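You operate a simulated robot arm through the tools that you are given. There is no shell and no other tool.

You are at the controls of a simulated two-armed robot. One attempt, no reset.

Task
Set the job card's look and store it as dawn.
Fine: dim and the first colour full up, the second at half; other faders and scenes stay.

Only the result counts: the job must be done as asked and must still hold three seconds after the hand-in. Knocking over, shifting, dropping, spilling or breaking anything else fails it.

Robot
Two 7-joint arms with fingered hands on one trunk that stands fixed in place. Base frame: the origin is at the foot of the trunk, x ahead of it, y to its left, z up; the work surface is at about z = 84. Units: cm, degrees, N and s.
The left shoulder is at [5, 21.4, 86.9], the right one opposite. With the tool pointing down near the work surface each hand reaches from about 38 to 88 cm from the base axis, measured 20 degrees to its own side. Payload 3 kg a hand.
Tool frame (each hand has its own): the origin (TCP) lies between the finger pads and is the grasp point; the fingertips stand 2.6 cm ahead of it; z points along the fingers, y is the line along which they close. Largest opening 13.2 cm; the body of the gripper starts 7.3 cm behind the TCP. The gripper is a hand of 3 fingers: y runs from the thumb to the fingers, the wrist lies at [0, 0, -22.9] in the tool frame, and closing takes about 1.5 s.
Orientation is told as [roll, pitch, yaw] about the base's x, y, z axes, in that order, counted from this pose: with the fingers straight down and closing along the base's y, the tool's x points along the base's -x, its y along +y and its z along -z.

Tools
- The arms move only by the tool send_rows. It takes "left_deltas", "right_deltas" or both (then of equal length, played together; a hand with none holds still); each is a list that holds one entry, the list of rows, each a list of 7 numbers: the opening, from 0 (shut) to 1 (fully open), then the shift along the base's x, y, z in cm, then the turn, a rotation vector about the base's x, y, z in degrees. In form: [[[gripper, dx, dy, dz, rx, ry, rz], ...]]. A call has 1 to 20 rows; each row is the pose to reach, as a shift and turn from the pose commanded when the call began. Rows are played at 5 a second. More than 5 cm and 8.6 degrees between two rows, or a gripper value outside its range, and nothing of the call is played. Where a pose cannot be reached the arm comes as near as it can. A force on the tool above 40 N (or 10 N above the force at the start of the call, whichever is more), or a blocked arm, ends the call early, and 0.2 s more pass. The fingers move at their own pace (about 7.2 cm/s each) and stop on an object; they squeeze with about 21 N. The grip force told is the motor's: it shows also when the fingers shut on nothing. Time passes only in rows, and 0.2 s behind the last, so rows that repeat a pose let the fingers close. The reply holds the time, the measured pose of the TCP, the force on the tool along the base axes, the opening and the grip force, in the units named above and with some noise, with the torque about the TCP (base axes, N m) and any sound that the robot's microphone picked up.
- Cameras (640 x 400 px; columns grow to the right, rows downward): "scene" is now at [3.81, -0.72, 150.49]; the picture's right is [-0.11, -0.99, 0.00], its down [-0.62, 0.07, -0.78] and it looks along [0.78, -0.09, -0.62] (base axes); focal length 276 px, centre (320, 200). "left" rides on the left gripper at [-6.1, 0.3, -9.2] in its tool frame; the picture's right is [-0.05, -1.00, 0.00], its down [0.83, -0.04, -0.56] and it looks along [0.55, -0.03, 0.83] (tool axes); focal length 230 px, centre (320, 200). "right" rides on the right gripper at [6.1, 0.3, -9.2] in its tool frame; the picture's right is [-0.05, 1.00, 0.00], its down [-0.83, -0.04, -0.55] and it looks along [-0.55, -0.03, 0.83] (tool axes); focal length 230 px, centre (320, 200). There is no depth. A picture from a camera that has moved, and an enlarged one, comes with that camera's place and axes in the base frame and with its lens.
- get_image(camera): a new picture of that camera. No time passes.
- set_grasp(shape, hand): the hand has 3 fingers and takes this shape, open, in about a second: jaw (thumb against the fingers, like two jaws); tri (thumb and two fingers); tip (a fingertip pinch); poke (one finger out to press); point (the index stretched); flat (the hand flat); cup (the hand cupped); fist (a fist). The gripper value then closes the fingers along that shape, each until it touches; the sizes above hold for jaw. It gives what a move gives, with no picture.
- aim_head(pan, tilt): turns the head with the scene camera to pan (to the left, within 86 degrees either way) and tilt (down, from -29 to 69), counted from straight ahead of the robot. It gives what a move gives.
- enlarge(camera, box): a new picture of the part [left, top, right, bottom] of that camera's present view, enlarged. No time passes.
- job_done(): hands the job in; it is judged then, once.

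Nothing tells you positions but the pictures and the camera data. Unless the task says otherwise, let go and move clear before handing in.

The tools are called after ">>>" as name(argument=value, ...) on one line, values as JSON. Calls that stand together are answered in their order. send_rows: Moves the arms, as the interface text tells. Its arguments: {"type":"object","properties":{"left_deltas":{"type":"array","items":{"type":"array","items":{"type":"array","items":{"type":"number"}}}},"right_deltas":{"type":"array","items":{"type":"array","items":{"type":"array","items":{"type":"number"}}}}},"required":[]} The other tools are called the same way: set_grasp (shape, hand) gives the hand a shape; aim_head (pan, tilt) turns the head that bears the scene camera; get_image (camera) takes a picture; enlarge (camera, box) takes an enlarged picture of a part of a camera's view; job_done () hands the job in.

At the start:

```text
clock: 0.0
left_tcp_pos: [60.21, 29.57, 110.72]
left_ee_rot: [0.1, 0.0, 1.2]
left_force: [0.7, 0.3, -0.3]
left_torque: [0.03, 0.0, -0.02]
left_opening: 13.18
left_grasp_force: 0.1
left_shape: jaw
right_tcp_pos: [60.55, -17.52, 108.87]
right_ee_rot: [0.0, 0.0, 1.2]
right_force: [0.3, -0.7, 0.0]
right_torque: [0.01, -0.02, 0.02]
right_opening: 13.18
right_grasp_force: 0.1
right_shape: jaw
head pan, tilt: [-6.2, 38.4]
```

scene: 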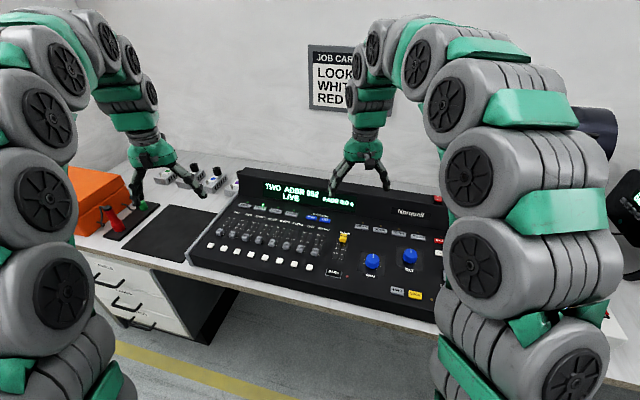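
right: 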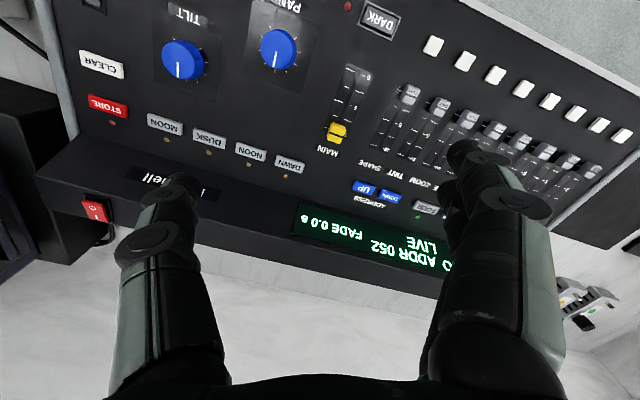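
left: 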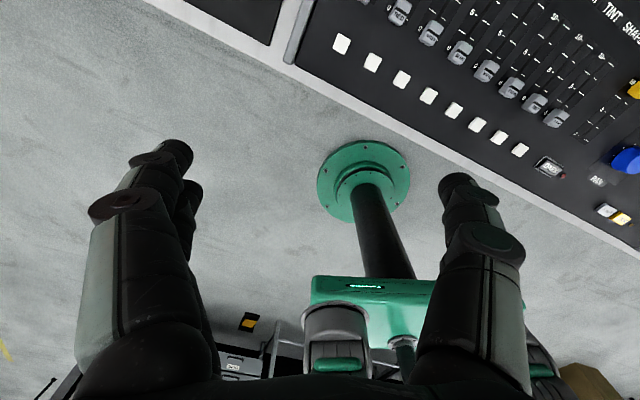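

I see a lighting console in front of the robot with faders, a display and scene buttons (DAWN, NOON, DUSK, MOON), and a job card on the wall partly hidden by the right arm. First I'll take closer looks.

>>> enlarge(camera="scene", box=[180, 160, 460, 320])

>>> enlarge(camera="scene", box=[290, 30, 400, 120])

>>> enlarge(camera="right", box=[320, 20, 640, 220])

>>> enlarge(camera="right", box=[40, 0, 360, 200])

```text
2.29 times, centred on (320, 240) of scene
camera zoom: at [3.81, -0.72, 150.49], right [-0.11, -0.99, 0.0], down [-0.62, 0.07, -0.78], along [0.78, -0.09, -0.62], focal length 631 px, centre (320, 109)
```

zoom: 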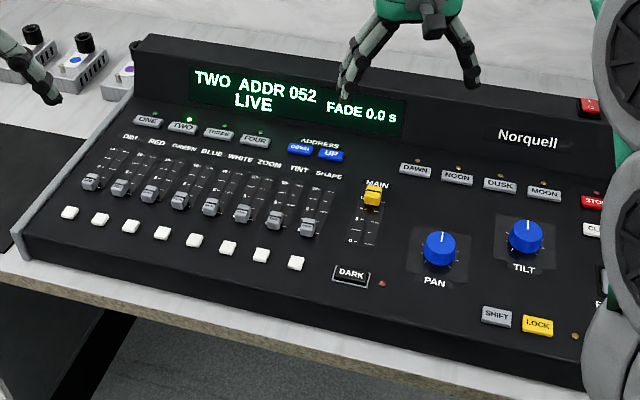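

```text
4.44 times, centred on (345, 75) of scene
camera zoom: at [3.81, -0.72, 150.49], right [-0.11, -0.99, 0.0], down [-0.62, 0.07, -0.78], along [0.78, -0.09, -0.62], focal length 1226 px, centre (209, 756)
```

zoom: 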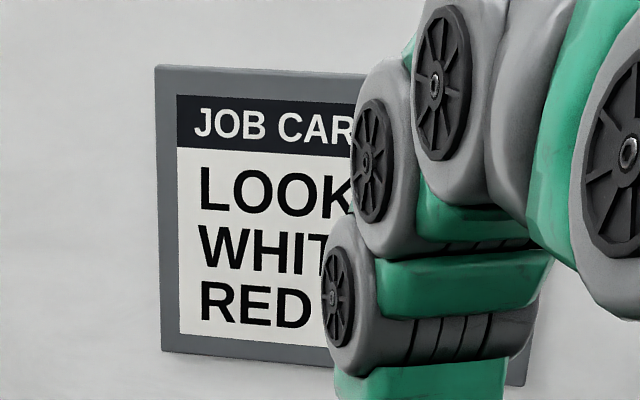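

```text
2.00 times, centred on (480, 120) of right
camera zoom: at [54.31, -17.23, 118.14], right [0.03, 1.0, 0.0], down [0.83, -0.03, 0.55], along [0.55, -0.02, -0.83], focal length 460 px, centre (0, 360)
```

zoom: 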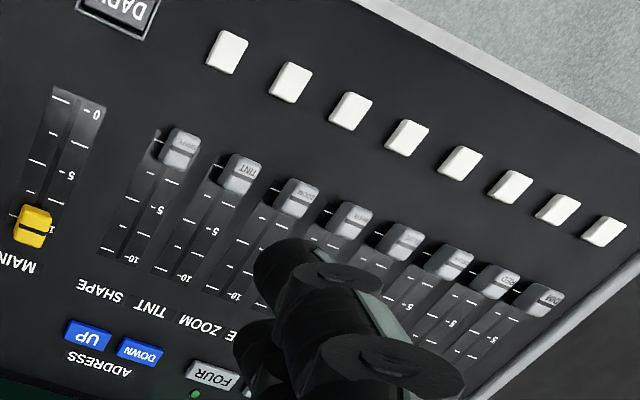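

```text
2.00 times, centred on (200, 100) of right
camera zoom: at [54.31, -17.23, 118.14], right [0.03, 1.0, 0.0], down [0.83, -0.03, 0.55], along [0.55, -0.02, -0.83], focal length 460 px, centre (560, 400)
```

zoom: 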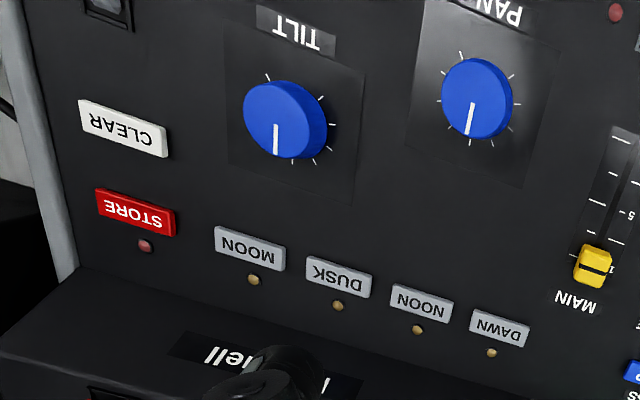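

The card is half hidden by the right arm. Before moving it I'll look around with the head.

>>> aim_head(pan=-35, tilt=30)

>>> get_image(camera="scene")

```text
clock: 0.9
left_tcp_pos: [60.19, 29.53, 110.82]
left_ee_rot: [0.0, 0.0, 1.2]
left_force: [-0.2, 0.8, 0.5]
left_torque: [0.0, 0.01, -0.03]
left_opening: 13.2
left_grasp_force: 0.0
left_shape: jaw
right_tcp_pos: [60.53, -17.4, 108.83]
right_ee_rot: [0.1, 0.0, 1.2]
right_force: [0.6, -0.7, -0.1]
right_torque: [0.02, 0.02, -0.01]
right_opening: 13.19
right_grasp_force: 0.0
right_shape: jaw
head pan, tilt: [-35.0, 30.0]
```

```text
taken
```

scene: 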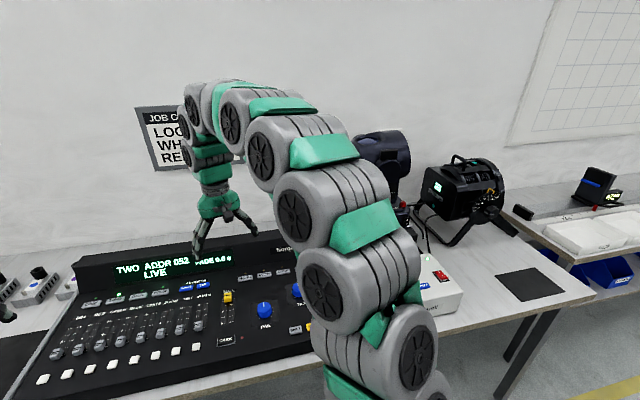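

The wall card is behind the right arm; a white box and lamps stand right of the console. I'll draw the right hand back and slightly out, staying high, to uncover the card.

>>> send_rows(right_deltas=[[[1, -3, -2, 0.5, 0, 0, 0], [1, -6, -4, 1, 0, 0, 0], [1, -9, -6, 1.5, 0, 0, 0], [1, -12, -8, 2, 0, 0, 0], [1, -15, -10, 2.5, 0, 0, 0]]])

>>> aim_head(pan=-10, tilt=35)

>>> get_image(camera="scene")

```text
clock: 2.1
left_tcp_pos: [60.09, 29.52, 110.77]
left_ee_rot: [0.0, 0.0, 1.2]
left_force: [-0.7, 0.0, -0.1]
left_torque: [-0.01, 0.01, -0.01]
left_opening: 13.17
left_grasp_force: 0.0
left_shape: jaw
right_tcp_pos: [45.44, -27.58, 111.32]
right_ee_rot: [0.0, 0.0, 1.2]
right_force: [-0.7, -0.5, 0.9]
right_torque: [-0.01, -0.03, -0.01]
right_opening: 13.22
right_grasp_force: 0.0
right_shape: jaw
head pan, tilt: [-35.0, 30.0]
```

```text
clock: 3.0
left_tcp_pos: [60.16, 29.36, 110.74]
left_ee_rot: [0.0, 0.0, 1.1]
left_force: [-0.1, 0.5, 0.0]
left_torque: [0.01, -0.02, 0.01]
left_opening: 13.2
left_grasp_force: 0.2
left_shape: jaw
right_tcp_pos: [45.42, -27.49, 111.36]
right_ee_rot: [0.0, 0.0, 1.2]
right_force: [0.3, 0.5, 0.0]
right_torque: [-0.04, -0.02, 0.0]
right_opening: 13.23
right_grasp_force: 0.0
right_shape: jaw
head pan, tilt: [-10.0, 35.0]
```

```text
taken
```

scene: 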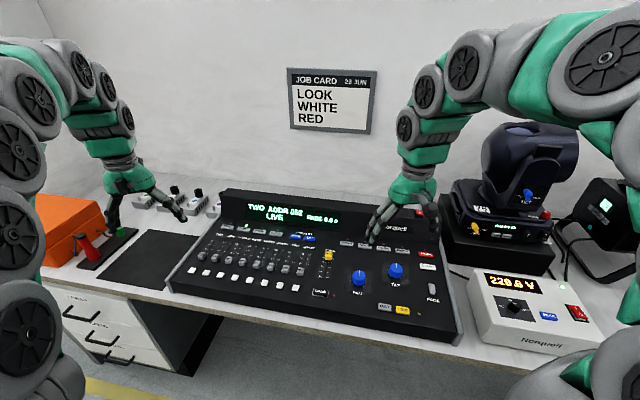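

>>> enlarge(camera="scene", box=[280, 55, 390, 140])

>>> enlarge(camera="scene", box=[160, 190, 330, 300])

>>> enlarge(camera="scene", box=[310, 220, 480, 330])

>>> enlarge(camera="scene", box=[440, 120, 640, 360])

>>> get_image(camera="right")

```text
4.71 times, centred on (335, 98) of scene
camera zoom: at [3.93, -1.32, 151.01], right [-0.17, -0.98, 0.0], down [-0.56, 0.1, -0.82], along [0.81, -0.14, -0.57], focal length 1298 px, centre (249, 682)
```

zoom: 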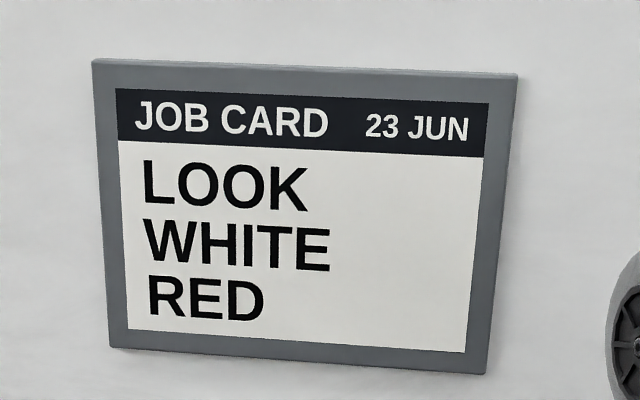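

```text
3.64 times, centred on (245, 245) of scene
camera zoom: at [3.93, -1.32, 151.01], right [-0.17, -0.98, 0.0], down [-0.56, 0.1, -0.82], along [0.81, -0.14, -0.57], focal length 1003 px, centre (593, 36)
```

zoom: 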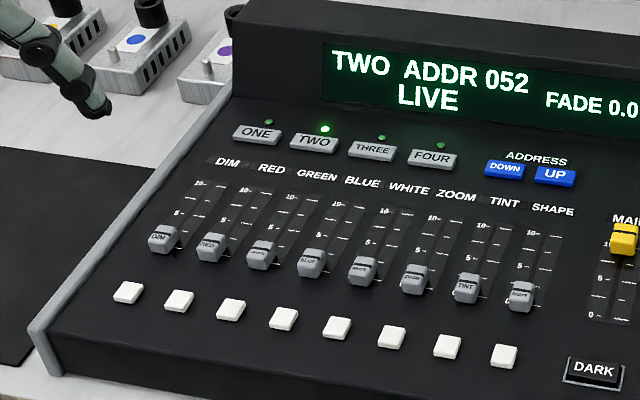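

```text
3.64 times, centred on (395, 275) of scene
camera zoom: at [3.93, -1.32, 151.01], right [-0.17, -0.98, 0.0], down [-0.56, 0.1, -0.82], along [0.81, -0.14, -0.57], focal length 1003 px, centre (47, -73)
```

zoom: 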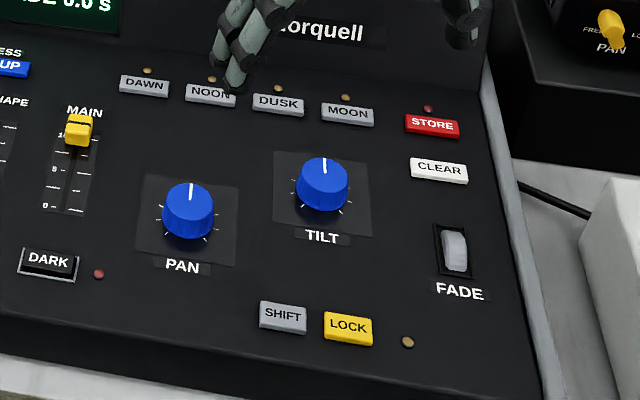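

```text
1.67 times, centred on (540, 240) of scene
camera zoom: at [3.93, -1.32, 151.01], right [-0.17, -0.98, 0.0], down [-0.56, 0.1, -0.82], along [0.81, -0.14, -0.57], focal length 460 px, centre (-47, 133)
```

zoom: 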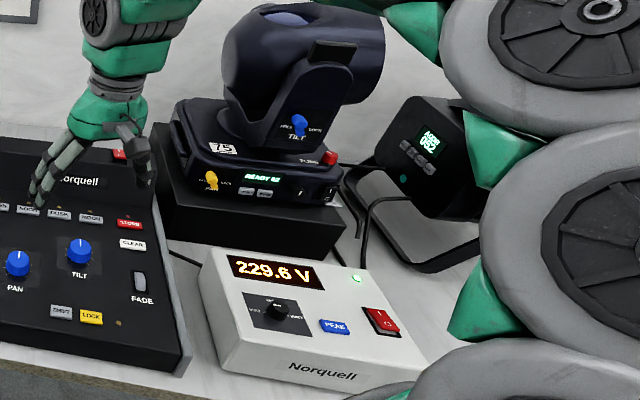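

```text
taken
camera right: at [39.19, -27.27, 120.65], right [0.03, 1.0, 0.0], down [0.83, -0.03, 0.55], along [0.55, -0.02, -0.83], focal length 230 px, centre (320, 200)
```

right: 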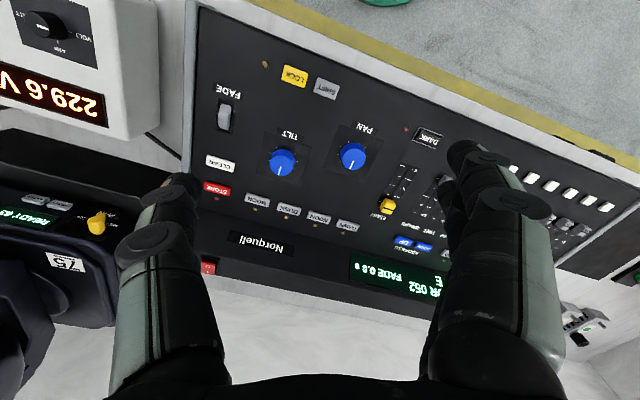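

The card reads LOOK: WHITE, RED – so DIM 10, WHITE 10, RED 5, all on fixture TWO (already selected, address 052), then STORE + DAWN. I'll shape the hands to poke and look at them.

>>> set_grasp(hand="left", shape="poke")

>>> set_grasp(hand="right", shape="poke")

>>> get_image(camera="scene")

>>> get_image(camera="left")

>>> get_image(camera="right")

```text
clock: 3.9
left_tcp_pos: [60.19, 29.5, 110.66]
left_ee_rot: [0.0, 0.0, 1.2]
left_force: [-0.1, 0.2, 0.0]
left_torque: [-0.02, 0.02, -0.01]
left_opening: 0.0
left_grasp_force: 0.0
left_shape: poke
right_tcp_pos: [45.34, -27.56, 111.42]
right_ee_rot: [0.0, 0.0, 1.2]
right_force: [0.3, 0.0, 0.0]
right_torque: [0.01, -0.01, 0.02]
right_opening: 13.18
right_grasp_force: 0.1
right_shape: jaw
head pan, tilt: [-10.0, 35.0]
```

```text
clock: 4.8
left_tcp_pos: [60.19, 29.48, 110.56]
left_ee_rot: [0.1, 0.0, 1.1]
left_force: [-0.1, -0.5, -0.5]
left_torque: [-0.01, 0.04, -0.02]
left_opening: 0.01
left_grasp_force: 0.1
left_shape: poke
right_tcp_pos: [45.57, -27.49, 111.28]
right_ee_rot: [0.0, 0.0, 1.3]
right_force: [-0.1, 0.4, -0.4]
right_torque: [0.0, -0.03, -0.05]
right_opening: 0.0
right_grasp_force: 0.1
right_shape: poke
head pan, tilt: [-10.0, 35.0]
```

```text
taken
```

scene: 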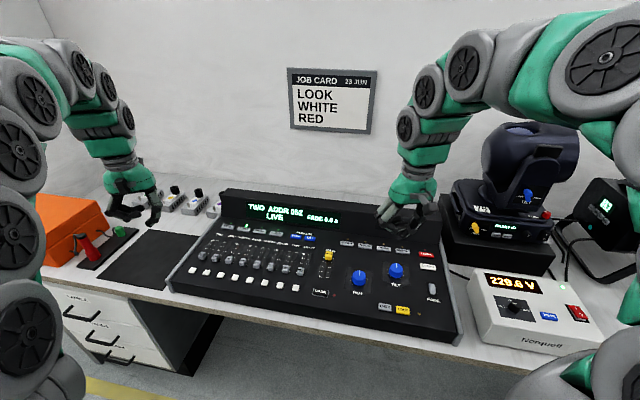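

```text
taken
camera left: at [66.35, 29.97, 119.86], right [0.07, -1.0, 0.0], down [-0.83, -0.06, 0.56], along [-0.55, -0.04, -0.83], focal length 230 px, centre (320, 200)
```

left: 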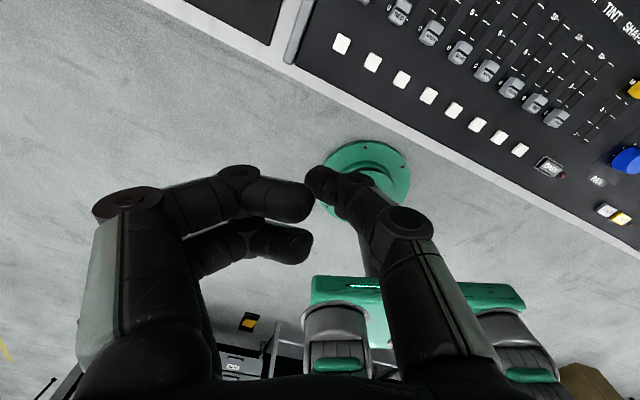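

```text
taken
camera right: at [39.19, -27.27, 120.65], right [0.03, 1.0, 0.0], down [0.83, -0.03, 0.55], along [0.55, -0.02, -0.83], focal length 230 px, centre (320, 200)
```

right: 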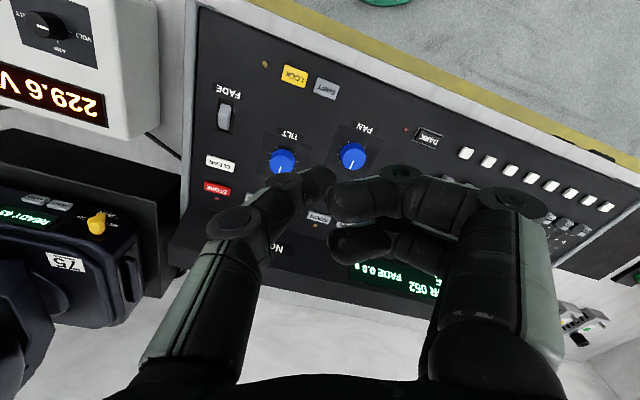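

The poke shape curls the fingers inward; I want to see which finger sticks out, so I'll zoom in and try the point shape on the right hand.

>>> enlarge(camera="left", box=[80, 130, 540, 400])

>>> set_grasp(hand="right", shape="point")

>>> get_image(camera="right")

>>> enlarge(camera="scene", box=[340, 140, 480, 260])

>>> enlarge(camera="scene", box=[70, 130, 210, 250])

```text
1.39 times, centred on (310, 265) of left
camera zoom: at [66.35, 29.97, 119.86], right [0.07, -1.0, 0.0], down [-0.83, -0.06, 0.56], along [-0.55, -0.04, -0.83], focal length 320 px, centre (334, 110)
```

zoom: 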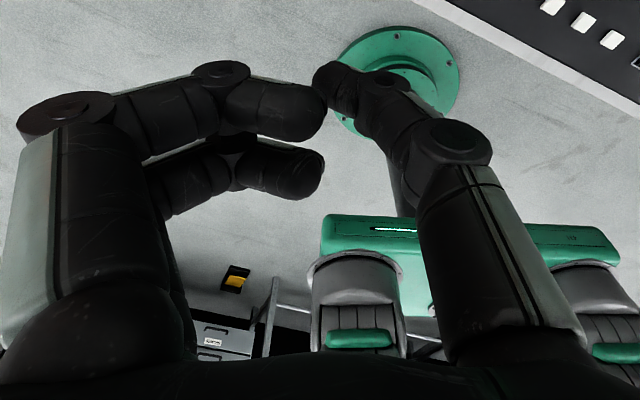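

```text
clock: 5.7
left_tcp_pos: [60.19, 29.51, 110.68]
left_ee_rot: [-0.1, 0.1, 1.2]
left_force: [-1.1, 0.7, 0.2]
left_torque: [0.0, 0.01, 0.01]
left_opening: 0.01
left_grasp_force: 0.1
left_shape: poke
right_tcp_pos: [45.53, -27.48, 111.39]
right_ee_rot: [0.1, 0.0, 1.2]
right_force: [-0.2, 0.0, 0.0]
right_torque: [-0.03, -0.02, 0.06]
right_opening: 0.0
right_grasp_force: 0.1
right_shape: point
head pan, tilt: [-10.0, 35.0]
```

```text
taken
camera right: at [39.19, -27.27, 120.65], right [0.03, 1.0, 0.0], down [0.83, -0.03, 0.56], along [0.55, -0.02, -0.83], focal length 230 px, centre (320, 200)
```

right: 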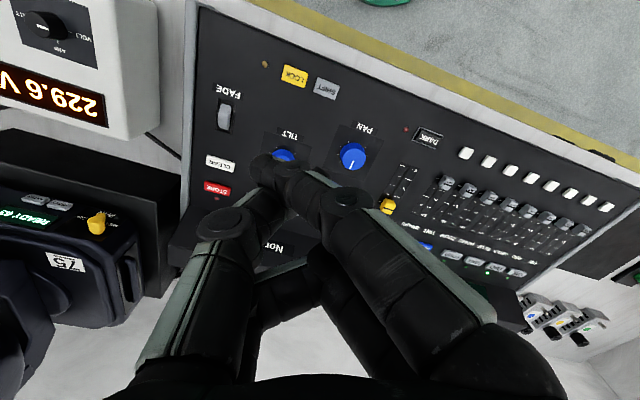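

```text
3.33 times, centred on (410, 200) of scene
camera zoom: at [3.93, -1.31, 151.01], right [-0.17, -0.98, 0.0], down [-0.56, 0.1, -0.82], along [0.81, -0.14, -0.57], focal length 920 px, centre (20, 200)
```

zoom: 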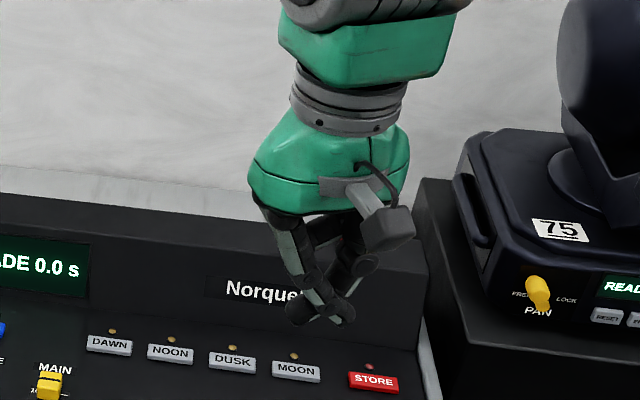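

```text
3.33 times, centred on (140, 190) of scene
camera zoom: at [3.93, -1.31, 151.01], right [-0.17, -0.98, 0.0], down [-0.56, 0.1, -0.82], along [0.81, -0.14, -0.57], focal length 920 px, centre (920, 233)
```

zoom: 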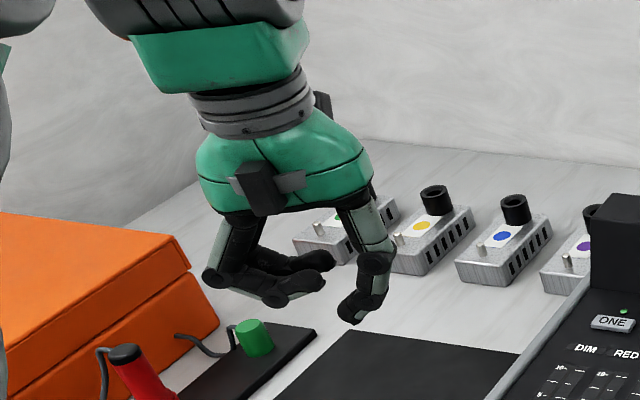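

In poke the thumb tip stands out on the tool axis (about 2.6 cm ahead of the TCP), with the fingers curled above it. I triangulate the DIM cap at about (71.7, 25.2, 85.6) with the console turned about −22°, spacing about 4.7 cm; I'll bring the left hand above the near side of DIM, yawed to match.

>>> send_rows(left_deltas=[[[1, 1.2, -0.4, -2, 0, 0, -3.3], [1, 2.4, -0.9, -4, 0, 0, -6.6], [1, 3.6, -1.3, -6, 0, 0, -9.9], [1, 4.8, -1.7, -8, 0, 0, -13.2], [1, 6.0, -2.2, -10, 0, 0, -16.5], [1, 7.2, -2.6, -12, 0, 0, -19.8], [1, 8.3, -3.0, -14, 0, 0, -23]]])

>>> get_image(camera="left")

>>> get_image(camera="scene")

>>> enlarge(camera="scene", box=[150, 170, 310, 290])

```text
clock: 7.3
left_tcp_pos: [68.54, 26.44, 96.74]
left_ee_rot: [-0.1, 0.0, -21.8]
left_force: [-0.6, -0.4, 0.4]
left_torque: [0.01, 0.02, 0.02]
left_opening: 0.01
left_grasp_force: 0.0
left_shape: poke
right_tcp_pos: [45.4, -27.36, 111.44]
right_ee_rot: [0.1, -0.1, 1.2]
right_force: [0.2, -0.7, 0.5]
right_torque: [0.0, 0.01, -0.02]
right_opening: 0.0
right_grasp_force: 0.1
right_shape: point
head pan, tilt: [-10.0, 35.0]
```

```text
taken
camera left: at [74.36, 24.43, 105.89], right [-0.32, -0.95, 0.0], down [-0.79, 0.27, 0.56], along [-0.53, 0.18, -0.83], focal length 230 px, centre (320, 200)
```

left: 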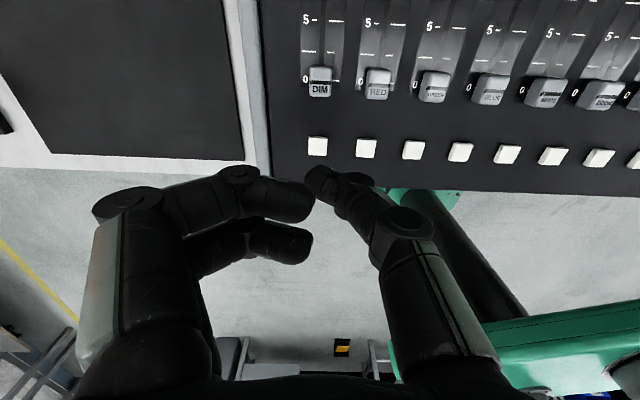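

```text
taken
```

scene: 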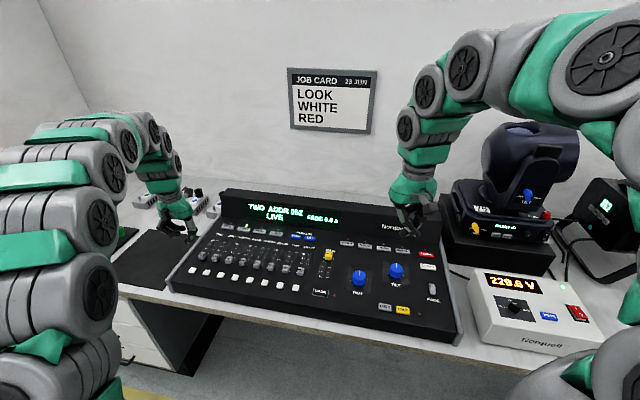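

```text
3.33 times, centred on (230, 230) of scene
camera zoom: at [3.94, -1.31, 151.01], right [-0.17, -0.98, 0.0], down [-0.56, 0.1, -0.82], along [0.81, -0.14, -0.57], focal length 920 px, centre (620, 100)
```

zoom: 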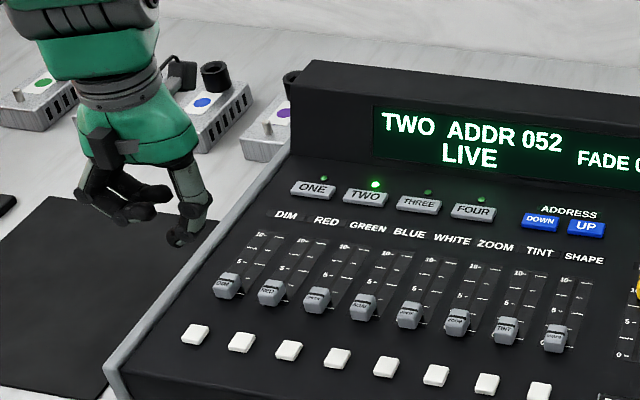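

The left tip hovers over the console's left front; triangulation gives the DIM cap top at about (72.1, 25.3, 85.4). I'll zoom into both views to get the cap height and the track length.

>>> enlarge(camera="left", box=[240, 0, 480, 150])

>>> enlarge(camera="scene", box=[190, 210, 270, 270])

>>> enlarge(camera="right", box=[380, 140, 640, 300])

```text
2.67 times, centred on (360, 75) of left
camera zoom: at [74.36, 24.43, 105.89], right [-0.32, -0.95, 0.0], down [-0.79, 0.27, 0.56], along [-0.53, 0.18, -0.83], focal length 614 px, centre (213, 533)
```

zoom: 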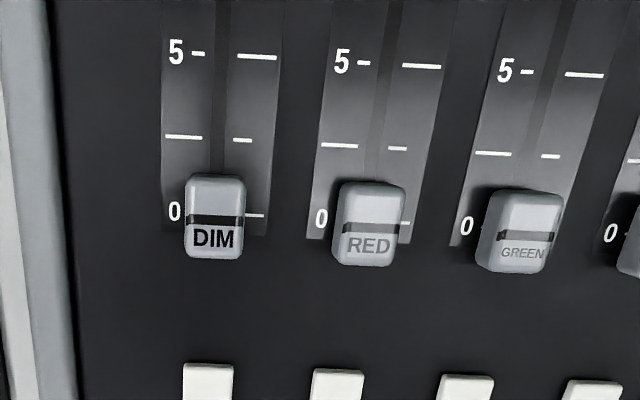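

```text
6.67 times, centred on (230, 240) of scene
camera zoom: at [3.94, -1.31, 151.01], right [-0.17, -0.98, 0.0], down [-0.56, 0.1, -0.82], along [0.81, -0.14, -0.57], focal length 1839 px, centre (920, -67)
```

zoom: 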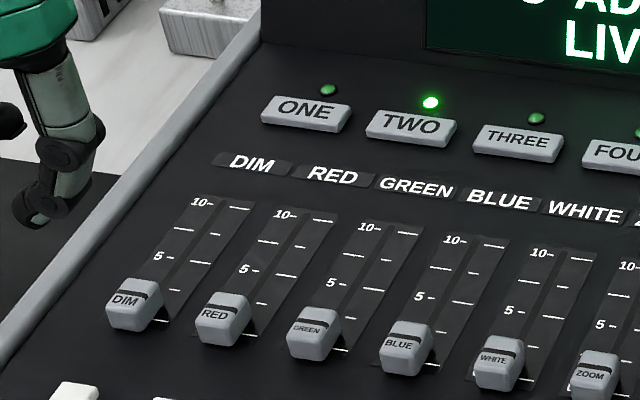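

```text
2.46 times, centred on (510, 220) of right
camera zoom: at [39.18, -27.28, 120.65], right [0.03, 1.0, 0.0], down [0.83, -0.03, 0.55], along [0.55, -0.02, -0.83], focal length 566 px, centre (-148, 151)
```

zoom: 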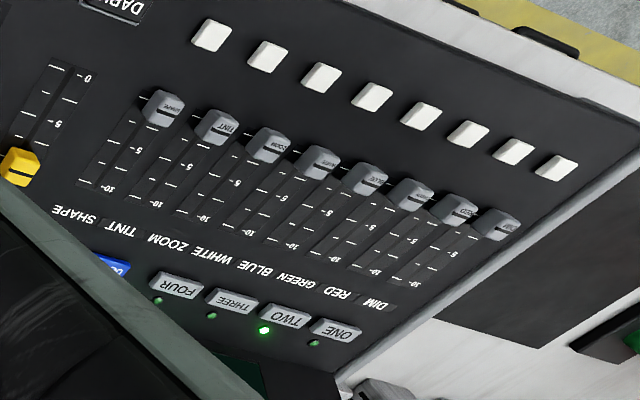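

The panel is almost flat at z ≈ 84.4, cap tops about 85.5–86, travel about 8 cm along (0.93, −0.37). I'll lower the tip to just above the panel in the gap between the DIM cap and its white button.

>>> send_rows(left_deltas=[[[1, 0.4, -0.1, -2, 0, 0, 0], [1, 0.8, -0.15, -4, 0, 0, 0], [1, 0.8, -0.15, -6, 0, 0, 0], [1, 0.8, -0.15, -7, 0, 0, 0]]])

>>> enlarge(camera="left", box=[240, 80, 480, 230])

>>> enlarge(camera="scene", box=[180, 210, 260, 270])

```text
clock: 8.3
left_tcp_pos: [69.33, 26.31, 89.76]
left_ee_rot: [0.0, -0.1, -21.8]
left_force: [0.1, 0.4, -0.3]
left_torque: [-0.02, -0.01, -0.03]
left_opening: 0.0
left_grasp_force: 0.2
left_shape: poke
right_tcp_pos: [45.46, -27.46, 111.49]
right_ee_rot: [-0.1, 0.0, 1.3]
right_force: [-0.1, -1.1, -0.6]
right_torque: [-0.01, 0.0, -0.01]
right_opening: 0.01
right_grasp_force: 0.1
right_shape: point
head pan, tilt: [-10.0, 35.0]
```

```text
2.67 times, centred on (360, 155) of left
camera zoom: at [75.17, 24.33, 98.83], right [-0.32, -0.95, 0.0], down [-0.79, 0.27, 0.56], along [-0.53, 0.18, -0.83], focal length 614 px, centre (213, 320)
```

zoom: 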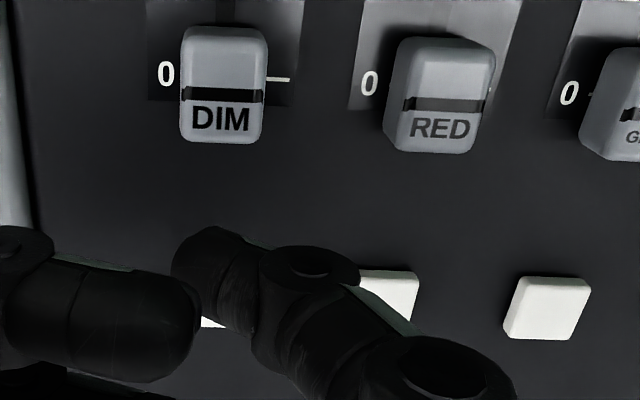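

```text
6.67 times, centred on (220, 240) of scene
camera zoom: at [3.93, -1.31, 151.01], right [-0.17, -0.98, 0.0], down [-0.56, 0.1, -0.82], along [0.81, -0.14, -0.57], focal length 1839 px, centre (987, -67)
```

zoom: 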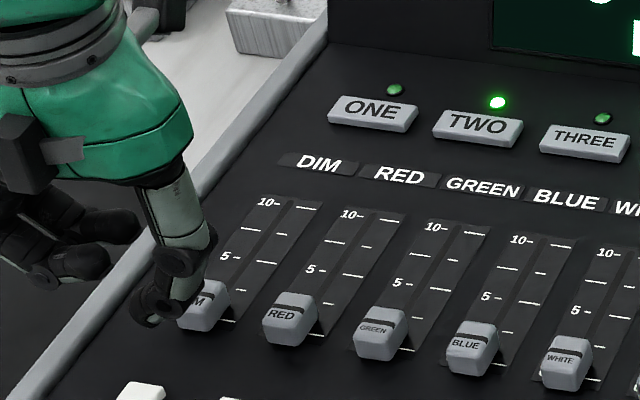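

The tip sits above the gap, between the DIM cap and its button. I'll lower it 2.1 cm so it stands about 0.5 cm above the panel.

>>> send_rows(left_deltas=[[[1, 0, 0, -0.7, 0, 0, 0], [1, 0, 0, -1.4, 0, 0, 0], [1, 0, 0, -2.1, 0, 0, 0]]])

>>> enlarge(camera="left", box=[240, 80, 480, 230])

>>> enlarge(camera="scene", box=[180, 210, 260, 270])

```text
clock: 9.1
left_tcp_pos: [69.33, 26.38, 87.67]
left_ee_rot: [0.0, -0.1, -21.8]
left_force: [0.0, 0.6, 0.3]
left_torque: [0.0, -0.03, -0.03]
left_opening: 0.03
left_grasp_force: 0.1
left_shape: poke
right_tcp_pos: [45.46, -27.42, 111.5]
right_ee_rot: [-0.1, 0.0, 1.2]
right_force: [0.6, -0.4, -0.2]
right_torque: [0.01, -0.02, -0.01]
right_opening: 0.01
right_grasp_force: 0.1
right_shape: point
head pan, tilt: [-10.0, 35.0]
```

```text
2.67 times, centred on (360, 155) of left
camera zoom: at [75.18, 24.38, 96.78], right [-0.32, -0.95, 0.0], down [-0.79, 0.27, 0.55], along [-0.52, 0.18, -0.83], focal length 614 px, centre (213, 320)
```

zoom: 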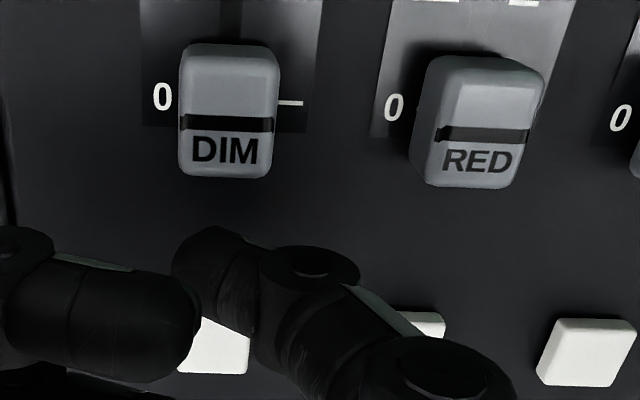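

```text
6.67 times, centred on (220, 240) of scene
camera zoom: at [3.93, -1.31, 151.01], right [-0.17, -0.98, 0.0], down [-0.56, 0.1, -0.82], along [0.81, -0.14, -0.57], focal length 1839 px, centre (987, -67)
```

zoom: 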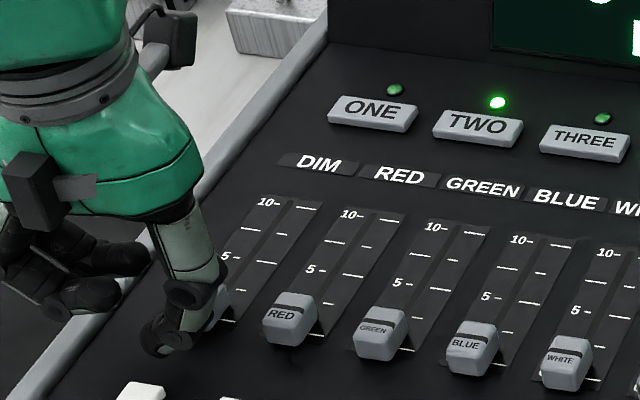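

The tip is low behind the DIM cap with no contact force. I'll push along the track direction by 6 cm and check.

>>> send_rows(left_deltas=[[[1, 0.93, -0.37, 0, 0, 0, 0], [1, 1.86, -0.74, 0, 0, 0, 0], [1, 2.78, -1.12, 0, 0, 0, 0], [1, 3.71, -1.49, 0, 0, 0, 0], [1, 4.64, -1.86, 0, 0, 0, 0], [1, 5.57, -2.23, 0, 0, 0, 0]]])

>>> enlarge(camera="left", box=[200, 40, 480, 215])

>>> enlarge(camera="scene", box=[180, 190, 280, 265])

```text
clock: 10.5
left_tcp_pos: [74.96, 24.07, 87.51]
left_ee_rot: [0.0, 0.1, -21.9]
left_force: [0.8, 0.0, 0.2]
left_torque: [0.01, 0.0, -0.02]
left_opening: 0.0
left_grasp_force: 0.1
left_shape: poke
right_tcp_pos: [45.46, -27.41, 111.46]
right_ee_rot: [0.0, 0.0, 1.2]
right_force: [0.4, -0.8, 0.5]
right_torque: [0.0, 0.01, 0.0]
right_opening: 0.0
right_grasp_force: 0.0
right_shape: point
head pan, tilt: [-10.0, 35.0]
```

```text
2.29 times, centred on (340, 128) of left
camera zoom: at [80.73, 22.15, 96.75], right [-0.32, -0.95, 0.0], down [-0.79, 0.27, 0.56], along [-0.53, 0.18, -0.83], focal length 526 px, centre (274, 366)
```

zoom: 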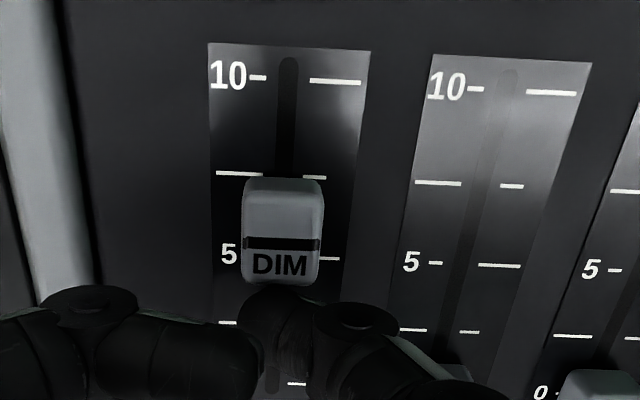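

```text
5.33 times, centred on (230, 228) of scene
camera zoom: at [3.93, -1.31, 151.01], right [-0.17, -0.98, 0.0], down [-0.56, 0.1, -0.82], along [0.81, -0.14, -0.57], focal length 1471 px, centre (800, 53)
```

zoom: 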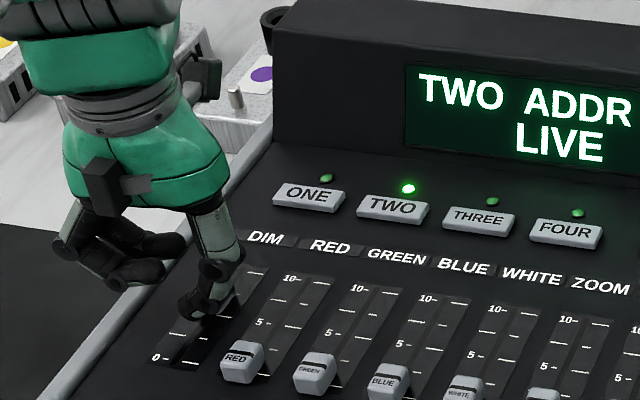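

DIM has moved to about 6. Pushing on another 2.6 cm, then fine steps while watching the force.

>>> send_rows(left_deltas=[[[1, 0.84, -0.33, 0, 0, 0, 0], [1, 1.67, -0.67, 0, 0, 0, 0], [1, 2.14, -0.86, 0, 0, 0, 0], [1, 2.41, -0.97, 0, 0, 0, 0]]])

>>> enlarge(camera="left", box=[200, 40, 480, 215])

>>> enlarge(camera="scene", box=[180, 190, 280, 265])

```text
clock: 11.5
left_tcp_pos: [77.31, 23.14, 87.43]
left_ee_rot: [0.1, 0.0, -21.8]
left_force: [-0.1, -0.6, 0.2]
left_torque: [0.01, 0.01, 0.04]
left_opening: 0.0
left_grasp_force: 0.1
left_shape: poke
right_tcp_pos: [45.51, -27.53, 111.38]
right_ee_rot: [0.0, -0.1, 1.1]
right_force: [0.0, 0.0, -0.1]
right_torque: [0.01, -0.03, 0.03]
right_opening: 0.0
right_grasp_force: 0.0
right_shape: point
head pan, tilt: [-10.0, 35.0]
```

```text
2.29 times, centred on (340, 128) of left
camera zoom: at [83.12, 21.21, 96.71], right [-0.32, -0.95, 0.0], down [-0.79, 0.27, 0.56], along [-0.53, 0.18, -0.83], focal length 526 px, centre (274, 366)
```

zoom: 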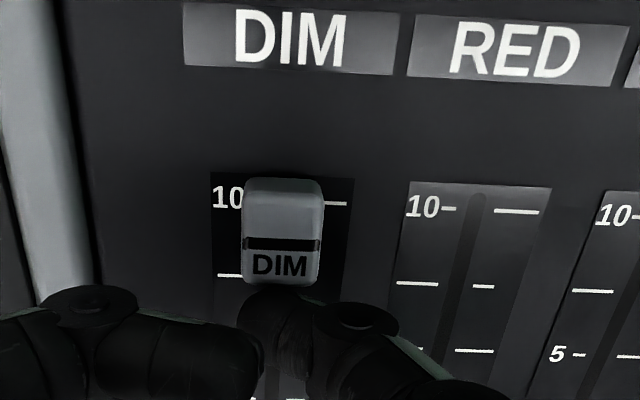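

```text
5.33 times, centred on (230, 228) of scene
camera zoom: at [3.93, -1.31, 151.01], right [-0.17, -0.98, 0.0], down [-0.56, 0.1, -0.82], along [0.81, -0.14, -0.57], focal length 1471 px, centre (800, 53)
```

zoom: 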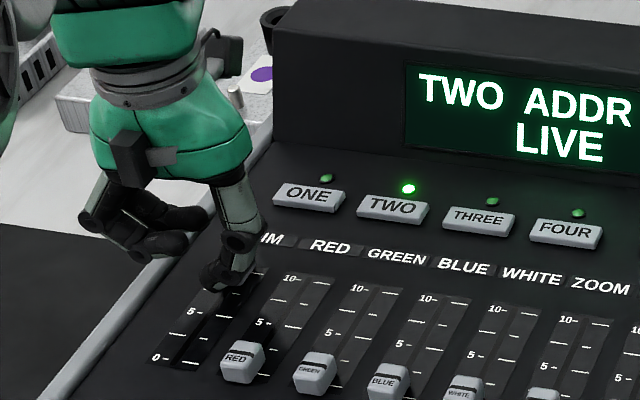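

DIM is at about 9.4 with no resistance yet. I'll advance in small steps to the end stop.

>>> send_rows(left_deltas=[[[1, 0.14, -0.06, 0, 0, 0, 0], [1, 0.28, -0.11, 0, 0, 0, 0], [1, 0.37, -0.15, 0, 0, 0, 0]]])

>>> enlarge(camera="left", box=[200, 40, 480, 215])

```text
clock: 12.3
left_tcp_pos: [77.78, 22.97, 87.57]
left_ee_rot: [0.0, 0.0, -21.8]
left_force: [-0.3, -0.4, 0.2]
left_torque: [-0.02, 0.0, 0.0]
left_opening: 0.0
left_grasp_force: 0.0
left_shape: poke
right_tcp_pos: [45.44, -27.41, 111.35]
right_ee_rot: [0.0, 0.0, 1.2]
right_force: [1.0, -0.1, 0.0]
right_torque: [0.01, -0.02, 0.0]
right_opening: 0.04
right_grasp_force: 0.1
right_shape: point
head pan, tilt: [-10.0, 35.0]
```

```text
2.29 times, centred on (340, 128) of left
camera zoom: at [83.5, 21.01, 96.76], right [-0.32, -0.95, 0.0], down [-0.79, 0.27, 0.55], along [-0.52, 0.18, -0.83], focal length 526 px, centre (274, 366)
```

zoom: 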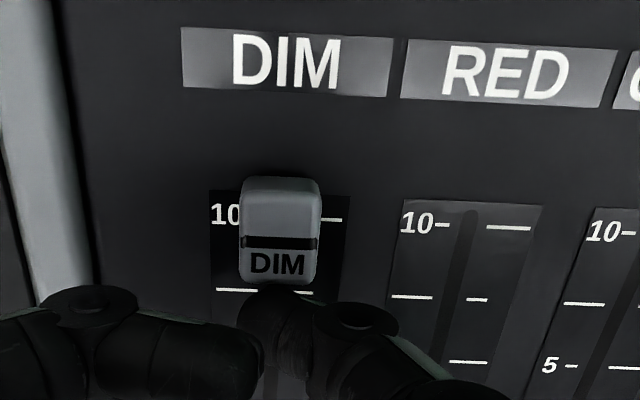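

>>> send_rows(left_deltas=[[[1, 0.09, -0.04, 0, 0, 0, 0], [1, 0.19, -0.07, 0, 0, 0, 0]]])

>>> enlarge(camera="left", box=[200, 40, 480, 215])

```text
clock: 12.9
left_tcp_pos: [77.84, 22.83, 87.64]
left_ee_rot: [-0.1, 0.1, -21.7]
left_force: [-1.9, 1.1, 0.1]
left_torque: [0.03, 0.03, 0.02]
left_opening: 0.0
left_grasp_force: 0.1
left_shape: poke
right_tcp_pos: [45.42, -27.44, 111.39]
right_ee_rot: [-0.1, 0.0, 1.2]
right_force: [0.1, -0.1, 0.4]
right_torque: [0.0, 0.01, 0.02]
right_opening: 0.02
right_grasp_force: 0.1
right_shape: point
head pan, tilt: [-10.0, 35.0]
```

```text
2.29 times, centred on (340, 128) of left
camera zoom: at [83.66, 20.96, 96.76], right [-0.32, -0.95, 0.0], down [-0.79, 0.27, 0.56], along [-0.53, 0.18, -0.83], focal length 526 px, centre (274, 366)
```

zoom: 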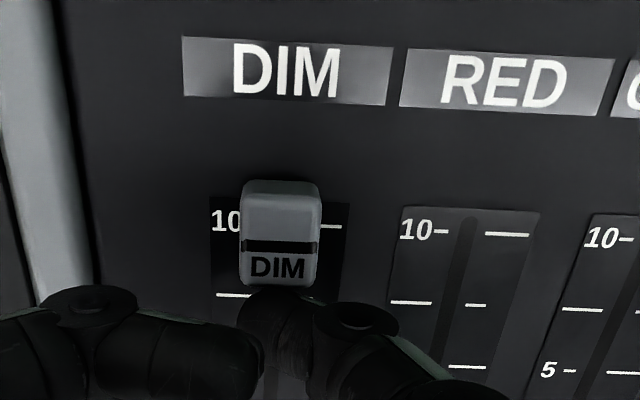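

The force now reads about 2 N back against the push – likely the end stop. One more 0.15 cm step to confirm.

>>> send_rows(left_deltas=[[[1, 0.07, -0.03, 0, 0, 0, 0], [1, 0.14, -0.06, 0, 0, 0, 0]]])

>>> enlarge(camera="left", box=[200, 40, 480, 215])

```text
clock: 13.5
left_tcp_pos: [78.11, 22.93, 87.6]
left_ee_rot: [0.0, 0.0, -21.8]
left_force: [-3.7, 0.4, 0.4]
left_torque: [0.0, 0.04, -0.03]
left_opening: 0.01
left_grasp_force: 0.2
left_shape: poke
right_tcp_pos: [45.43, -27.47, 111.37]
right_ee_rot: [0.0, 0.0, 1.1]
right_force: [-0.4, 0.4, 1.0]
right_torque: [0.03, 0.02, 0.02]
right_opening: 0.02
right_grasp_force: 0.2
right_shape: point
head pan, tilt: [-10.0, 35.0]
```

```text
2.29 times, centred on (340, 128) of left
camera zoom: at [83.8, 20.96, 96.77], right [-0.32, -0.95, 0.0], down [-0.79, 0.27, 0.56], along [-0.53, 0.18, -0.83], focal length 526 px, centre (274, 366)
```

zoom: 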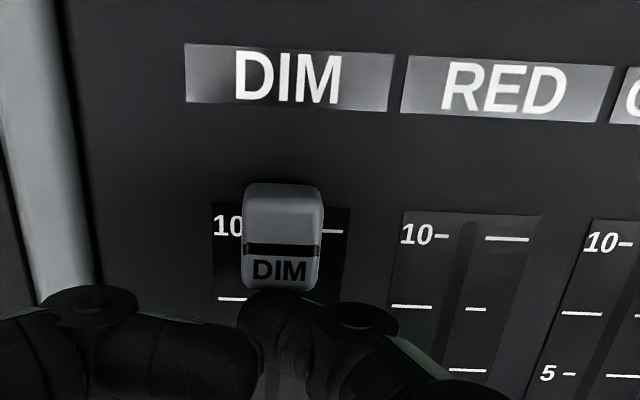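

>>> send_rows(left_deltas=[[[1, 0.09, -0.04, 0, 0, 0, 0], [1, 0.19, -0.07, 0, 0, 0, 0], [1, 0.19, -0.07, 0, 0, 0, 0]]])

>>> enlarge(camera="left", box=[200, 40, 480, 215])

```text
clock: 14.3
left_tcp_pos: [78.16, 22.88, 87.55]
left_ee_rot: [0.0, 0.0, -21.8]
left_force: [-7.8, 2.2, 2.4]
left_torque: [0.01, 0.15, -0.01]
left_opening: 0.0
left_grasp_force: 0.1
left_shape: poke
right_tcp_pos: [45.43, -27.61, 111.4]
right_ee_rot: [-0.1, 0.0, 1.2]
right_force: [-0.9, -0.2, -0.3]
right_torque: [0.0, 0.03, 0.0]
right_opening: 0.01
right_grasp_force: 0.1
right_shape: point
head pan, tilt: [-10.0, 35.0]
```

```text
2.29 times, centred on (340, 128) of left
camera zoom: at [83.99, 20.87, 96.76], right [-0.32, -0.95, 0.0], down [-0.79, 0.27, 0.56], along [-0.53, 0.18, -0.83], focal length 526 px, centre (274, 366)
```

zoom: 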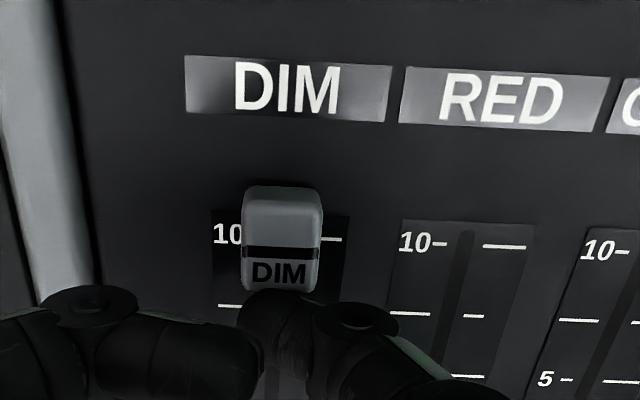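

DIM is against its stop at full (8 N back-push). I back off, lift, and move to behind the RED cap (about (70.3, 20.8)).

>>> send_rows(left_deltas=[[[1, -0.74, 0.3, 0, 0, 0, 0], [1, -1.1, 0.44, 1.5, 0, 0, 0], [1, -1.1, 0.44, 4, 0, 0, 0], [1, -4, 0.1, 4, 0, 0, 0], [1, -7, -0.4, 4, 0, 0, 0], [1, -9.5, -0.7, 4, 0, 0, 0], [1, -10.57, -0.83, 4, 0, 0, 0], [1, -10.57, -0.83, 2, 0, 0, 0]]])

>>> enlarge(camera="left", box=[200, 40, 480, 215])

>>> enlarge(camera="scene", box=[180, 190, 280, 265])

```text
clock: 16.1
left_tcp_pos: [67.65, 21.92, 89.59]
left_ee_rot: [0.1, -0.1, -21.8]
left_force: [-0.4, -0.1, 0.4]
left_torque: [-0.03, 0.02, 0.02]
left_opening: 0.0
left_grasp_force: 0.0
left_shape: poke
right_tcp_pos: [45.51, -27.48, 111.38]
right_ee_rot: [0.0, -0.1, 1.2]
right_force: [0.3, -0.4, -0.2]
right_torque: [0.01, -0.03, 0.03]
right_opening: 0.0
right_grasp_force: 0.0
right_shape: point
head pan, tilt: [-10.0, 35.0]
```

```text
2.29 times, centred on (340, 128) of left
camera zoom: at [73.51, 20.03, 98.85], right [-0.32, -0.95, 0.0], down [-0.79, 0.27, 0.55], along [-0.52, 0.18, -0.83], focal length 526 px, centre (274, 366)
```

zoom: 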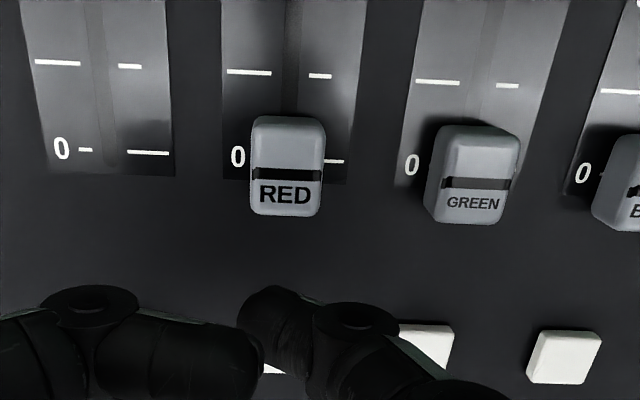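

```text
5.33 times, centred on (230, 228) of scene
camera zoom: at [3.93, -1.31, 151.01], right [-0.17, -0.98, 0.0], down [-0.56, 0.1, -0.82], along [0.81, -0.14, -0.57], focal length 1471 px, centre (800, 53)
```

zoom: 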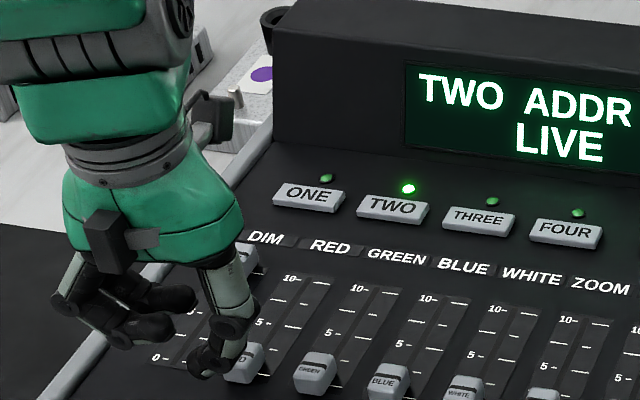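

Positioned behind RED, DIM is up. Now I lower to the panel and push RED about 3.6 cm of its 4 cm half-way, slowly, then measure.

>>> send_rows(left_deltas=[[[1, 0, 0, -1, 0, 0, 0], [1, 0, 0, -2, 0, 0, 0], [1, 0.56, -0.22, -2, 0, 0, 0], [1, 1.11, -0.45, -2, 0, 0, 0], [1, 1.67, -0.67, -2, 0, 0, 0], [1, 2.23, -0.89, -2, 0, 0, 0], [1, 2.78, -1.12, -2, 0, 0, 0], [1, 3.34, -1.34, -2, 0, 0, 0], [1, 3.9, -1.56, -2, 0, 0, 0], [1, 4.18, -1.67, -2, 0, 0, 0]]])

>>> enlarge(camera="left", box=[200, 40, 480, 215])

>>> enlarge(camera="scene", box=[180, 190, 280, 265])

```text
clock: 18.3
left_tcp_pos: [71.86, 20.29, 87.51]
left_ee_rot: [0.0, 0.1, -21.8]
left_force: [-0.7, -0.1, -0.4]
left_torque: [0.03, -0.02, -0.03]
left_opening: 0.01
left_grasp_force: 0.0
left_shape: poke
right_tcp_pos: [45.42, -27.48, 111.38]
right_ee_rot: [0.0, 0.0, 1.1]
right_force: [0.7, 0.5, 0.7]
right_torque: [0.0, 0.04, -0.02]
right_opening: 0.0
right_grasp_force: 0.1
right_shape: point
head pan, tilt: [-10.0, 35.0]
```

```text
2.29 times, centred on (340, 128) of left
camera zoom: at [77.67, 18.32, 96.76], right [-0.32, -0.95, 0.0], down [-0.79, 0.27, 0.55], along [-0.53, 0.18, -0.83], focal length 526 px, centre (274, 366)
```

zoom: 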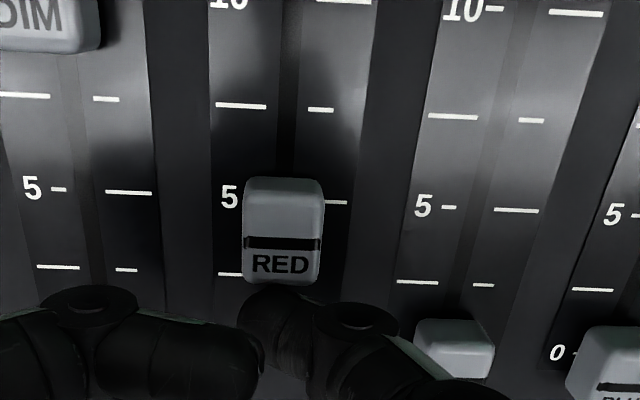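

```text
5.33 times, centred on (230, 228) of scene
camera zoom: at [3.93, -1.31, 151.01], right [-0.17, -0.98, 0.0], down [-0.56, 0.1, -0.82], along [0.81, -0.14, -0.57], focal length 1471 px, centre (800, 53)
```

zoom: 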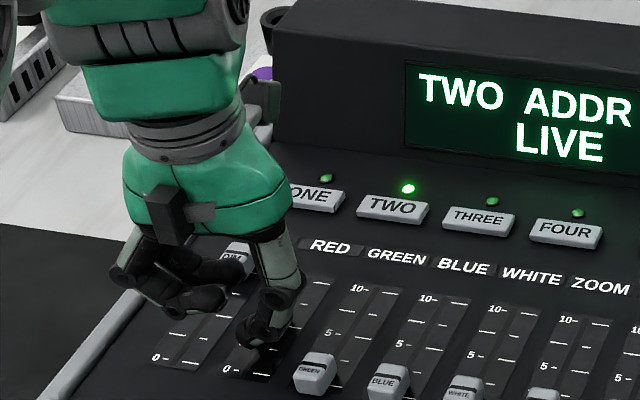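

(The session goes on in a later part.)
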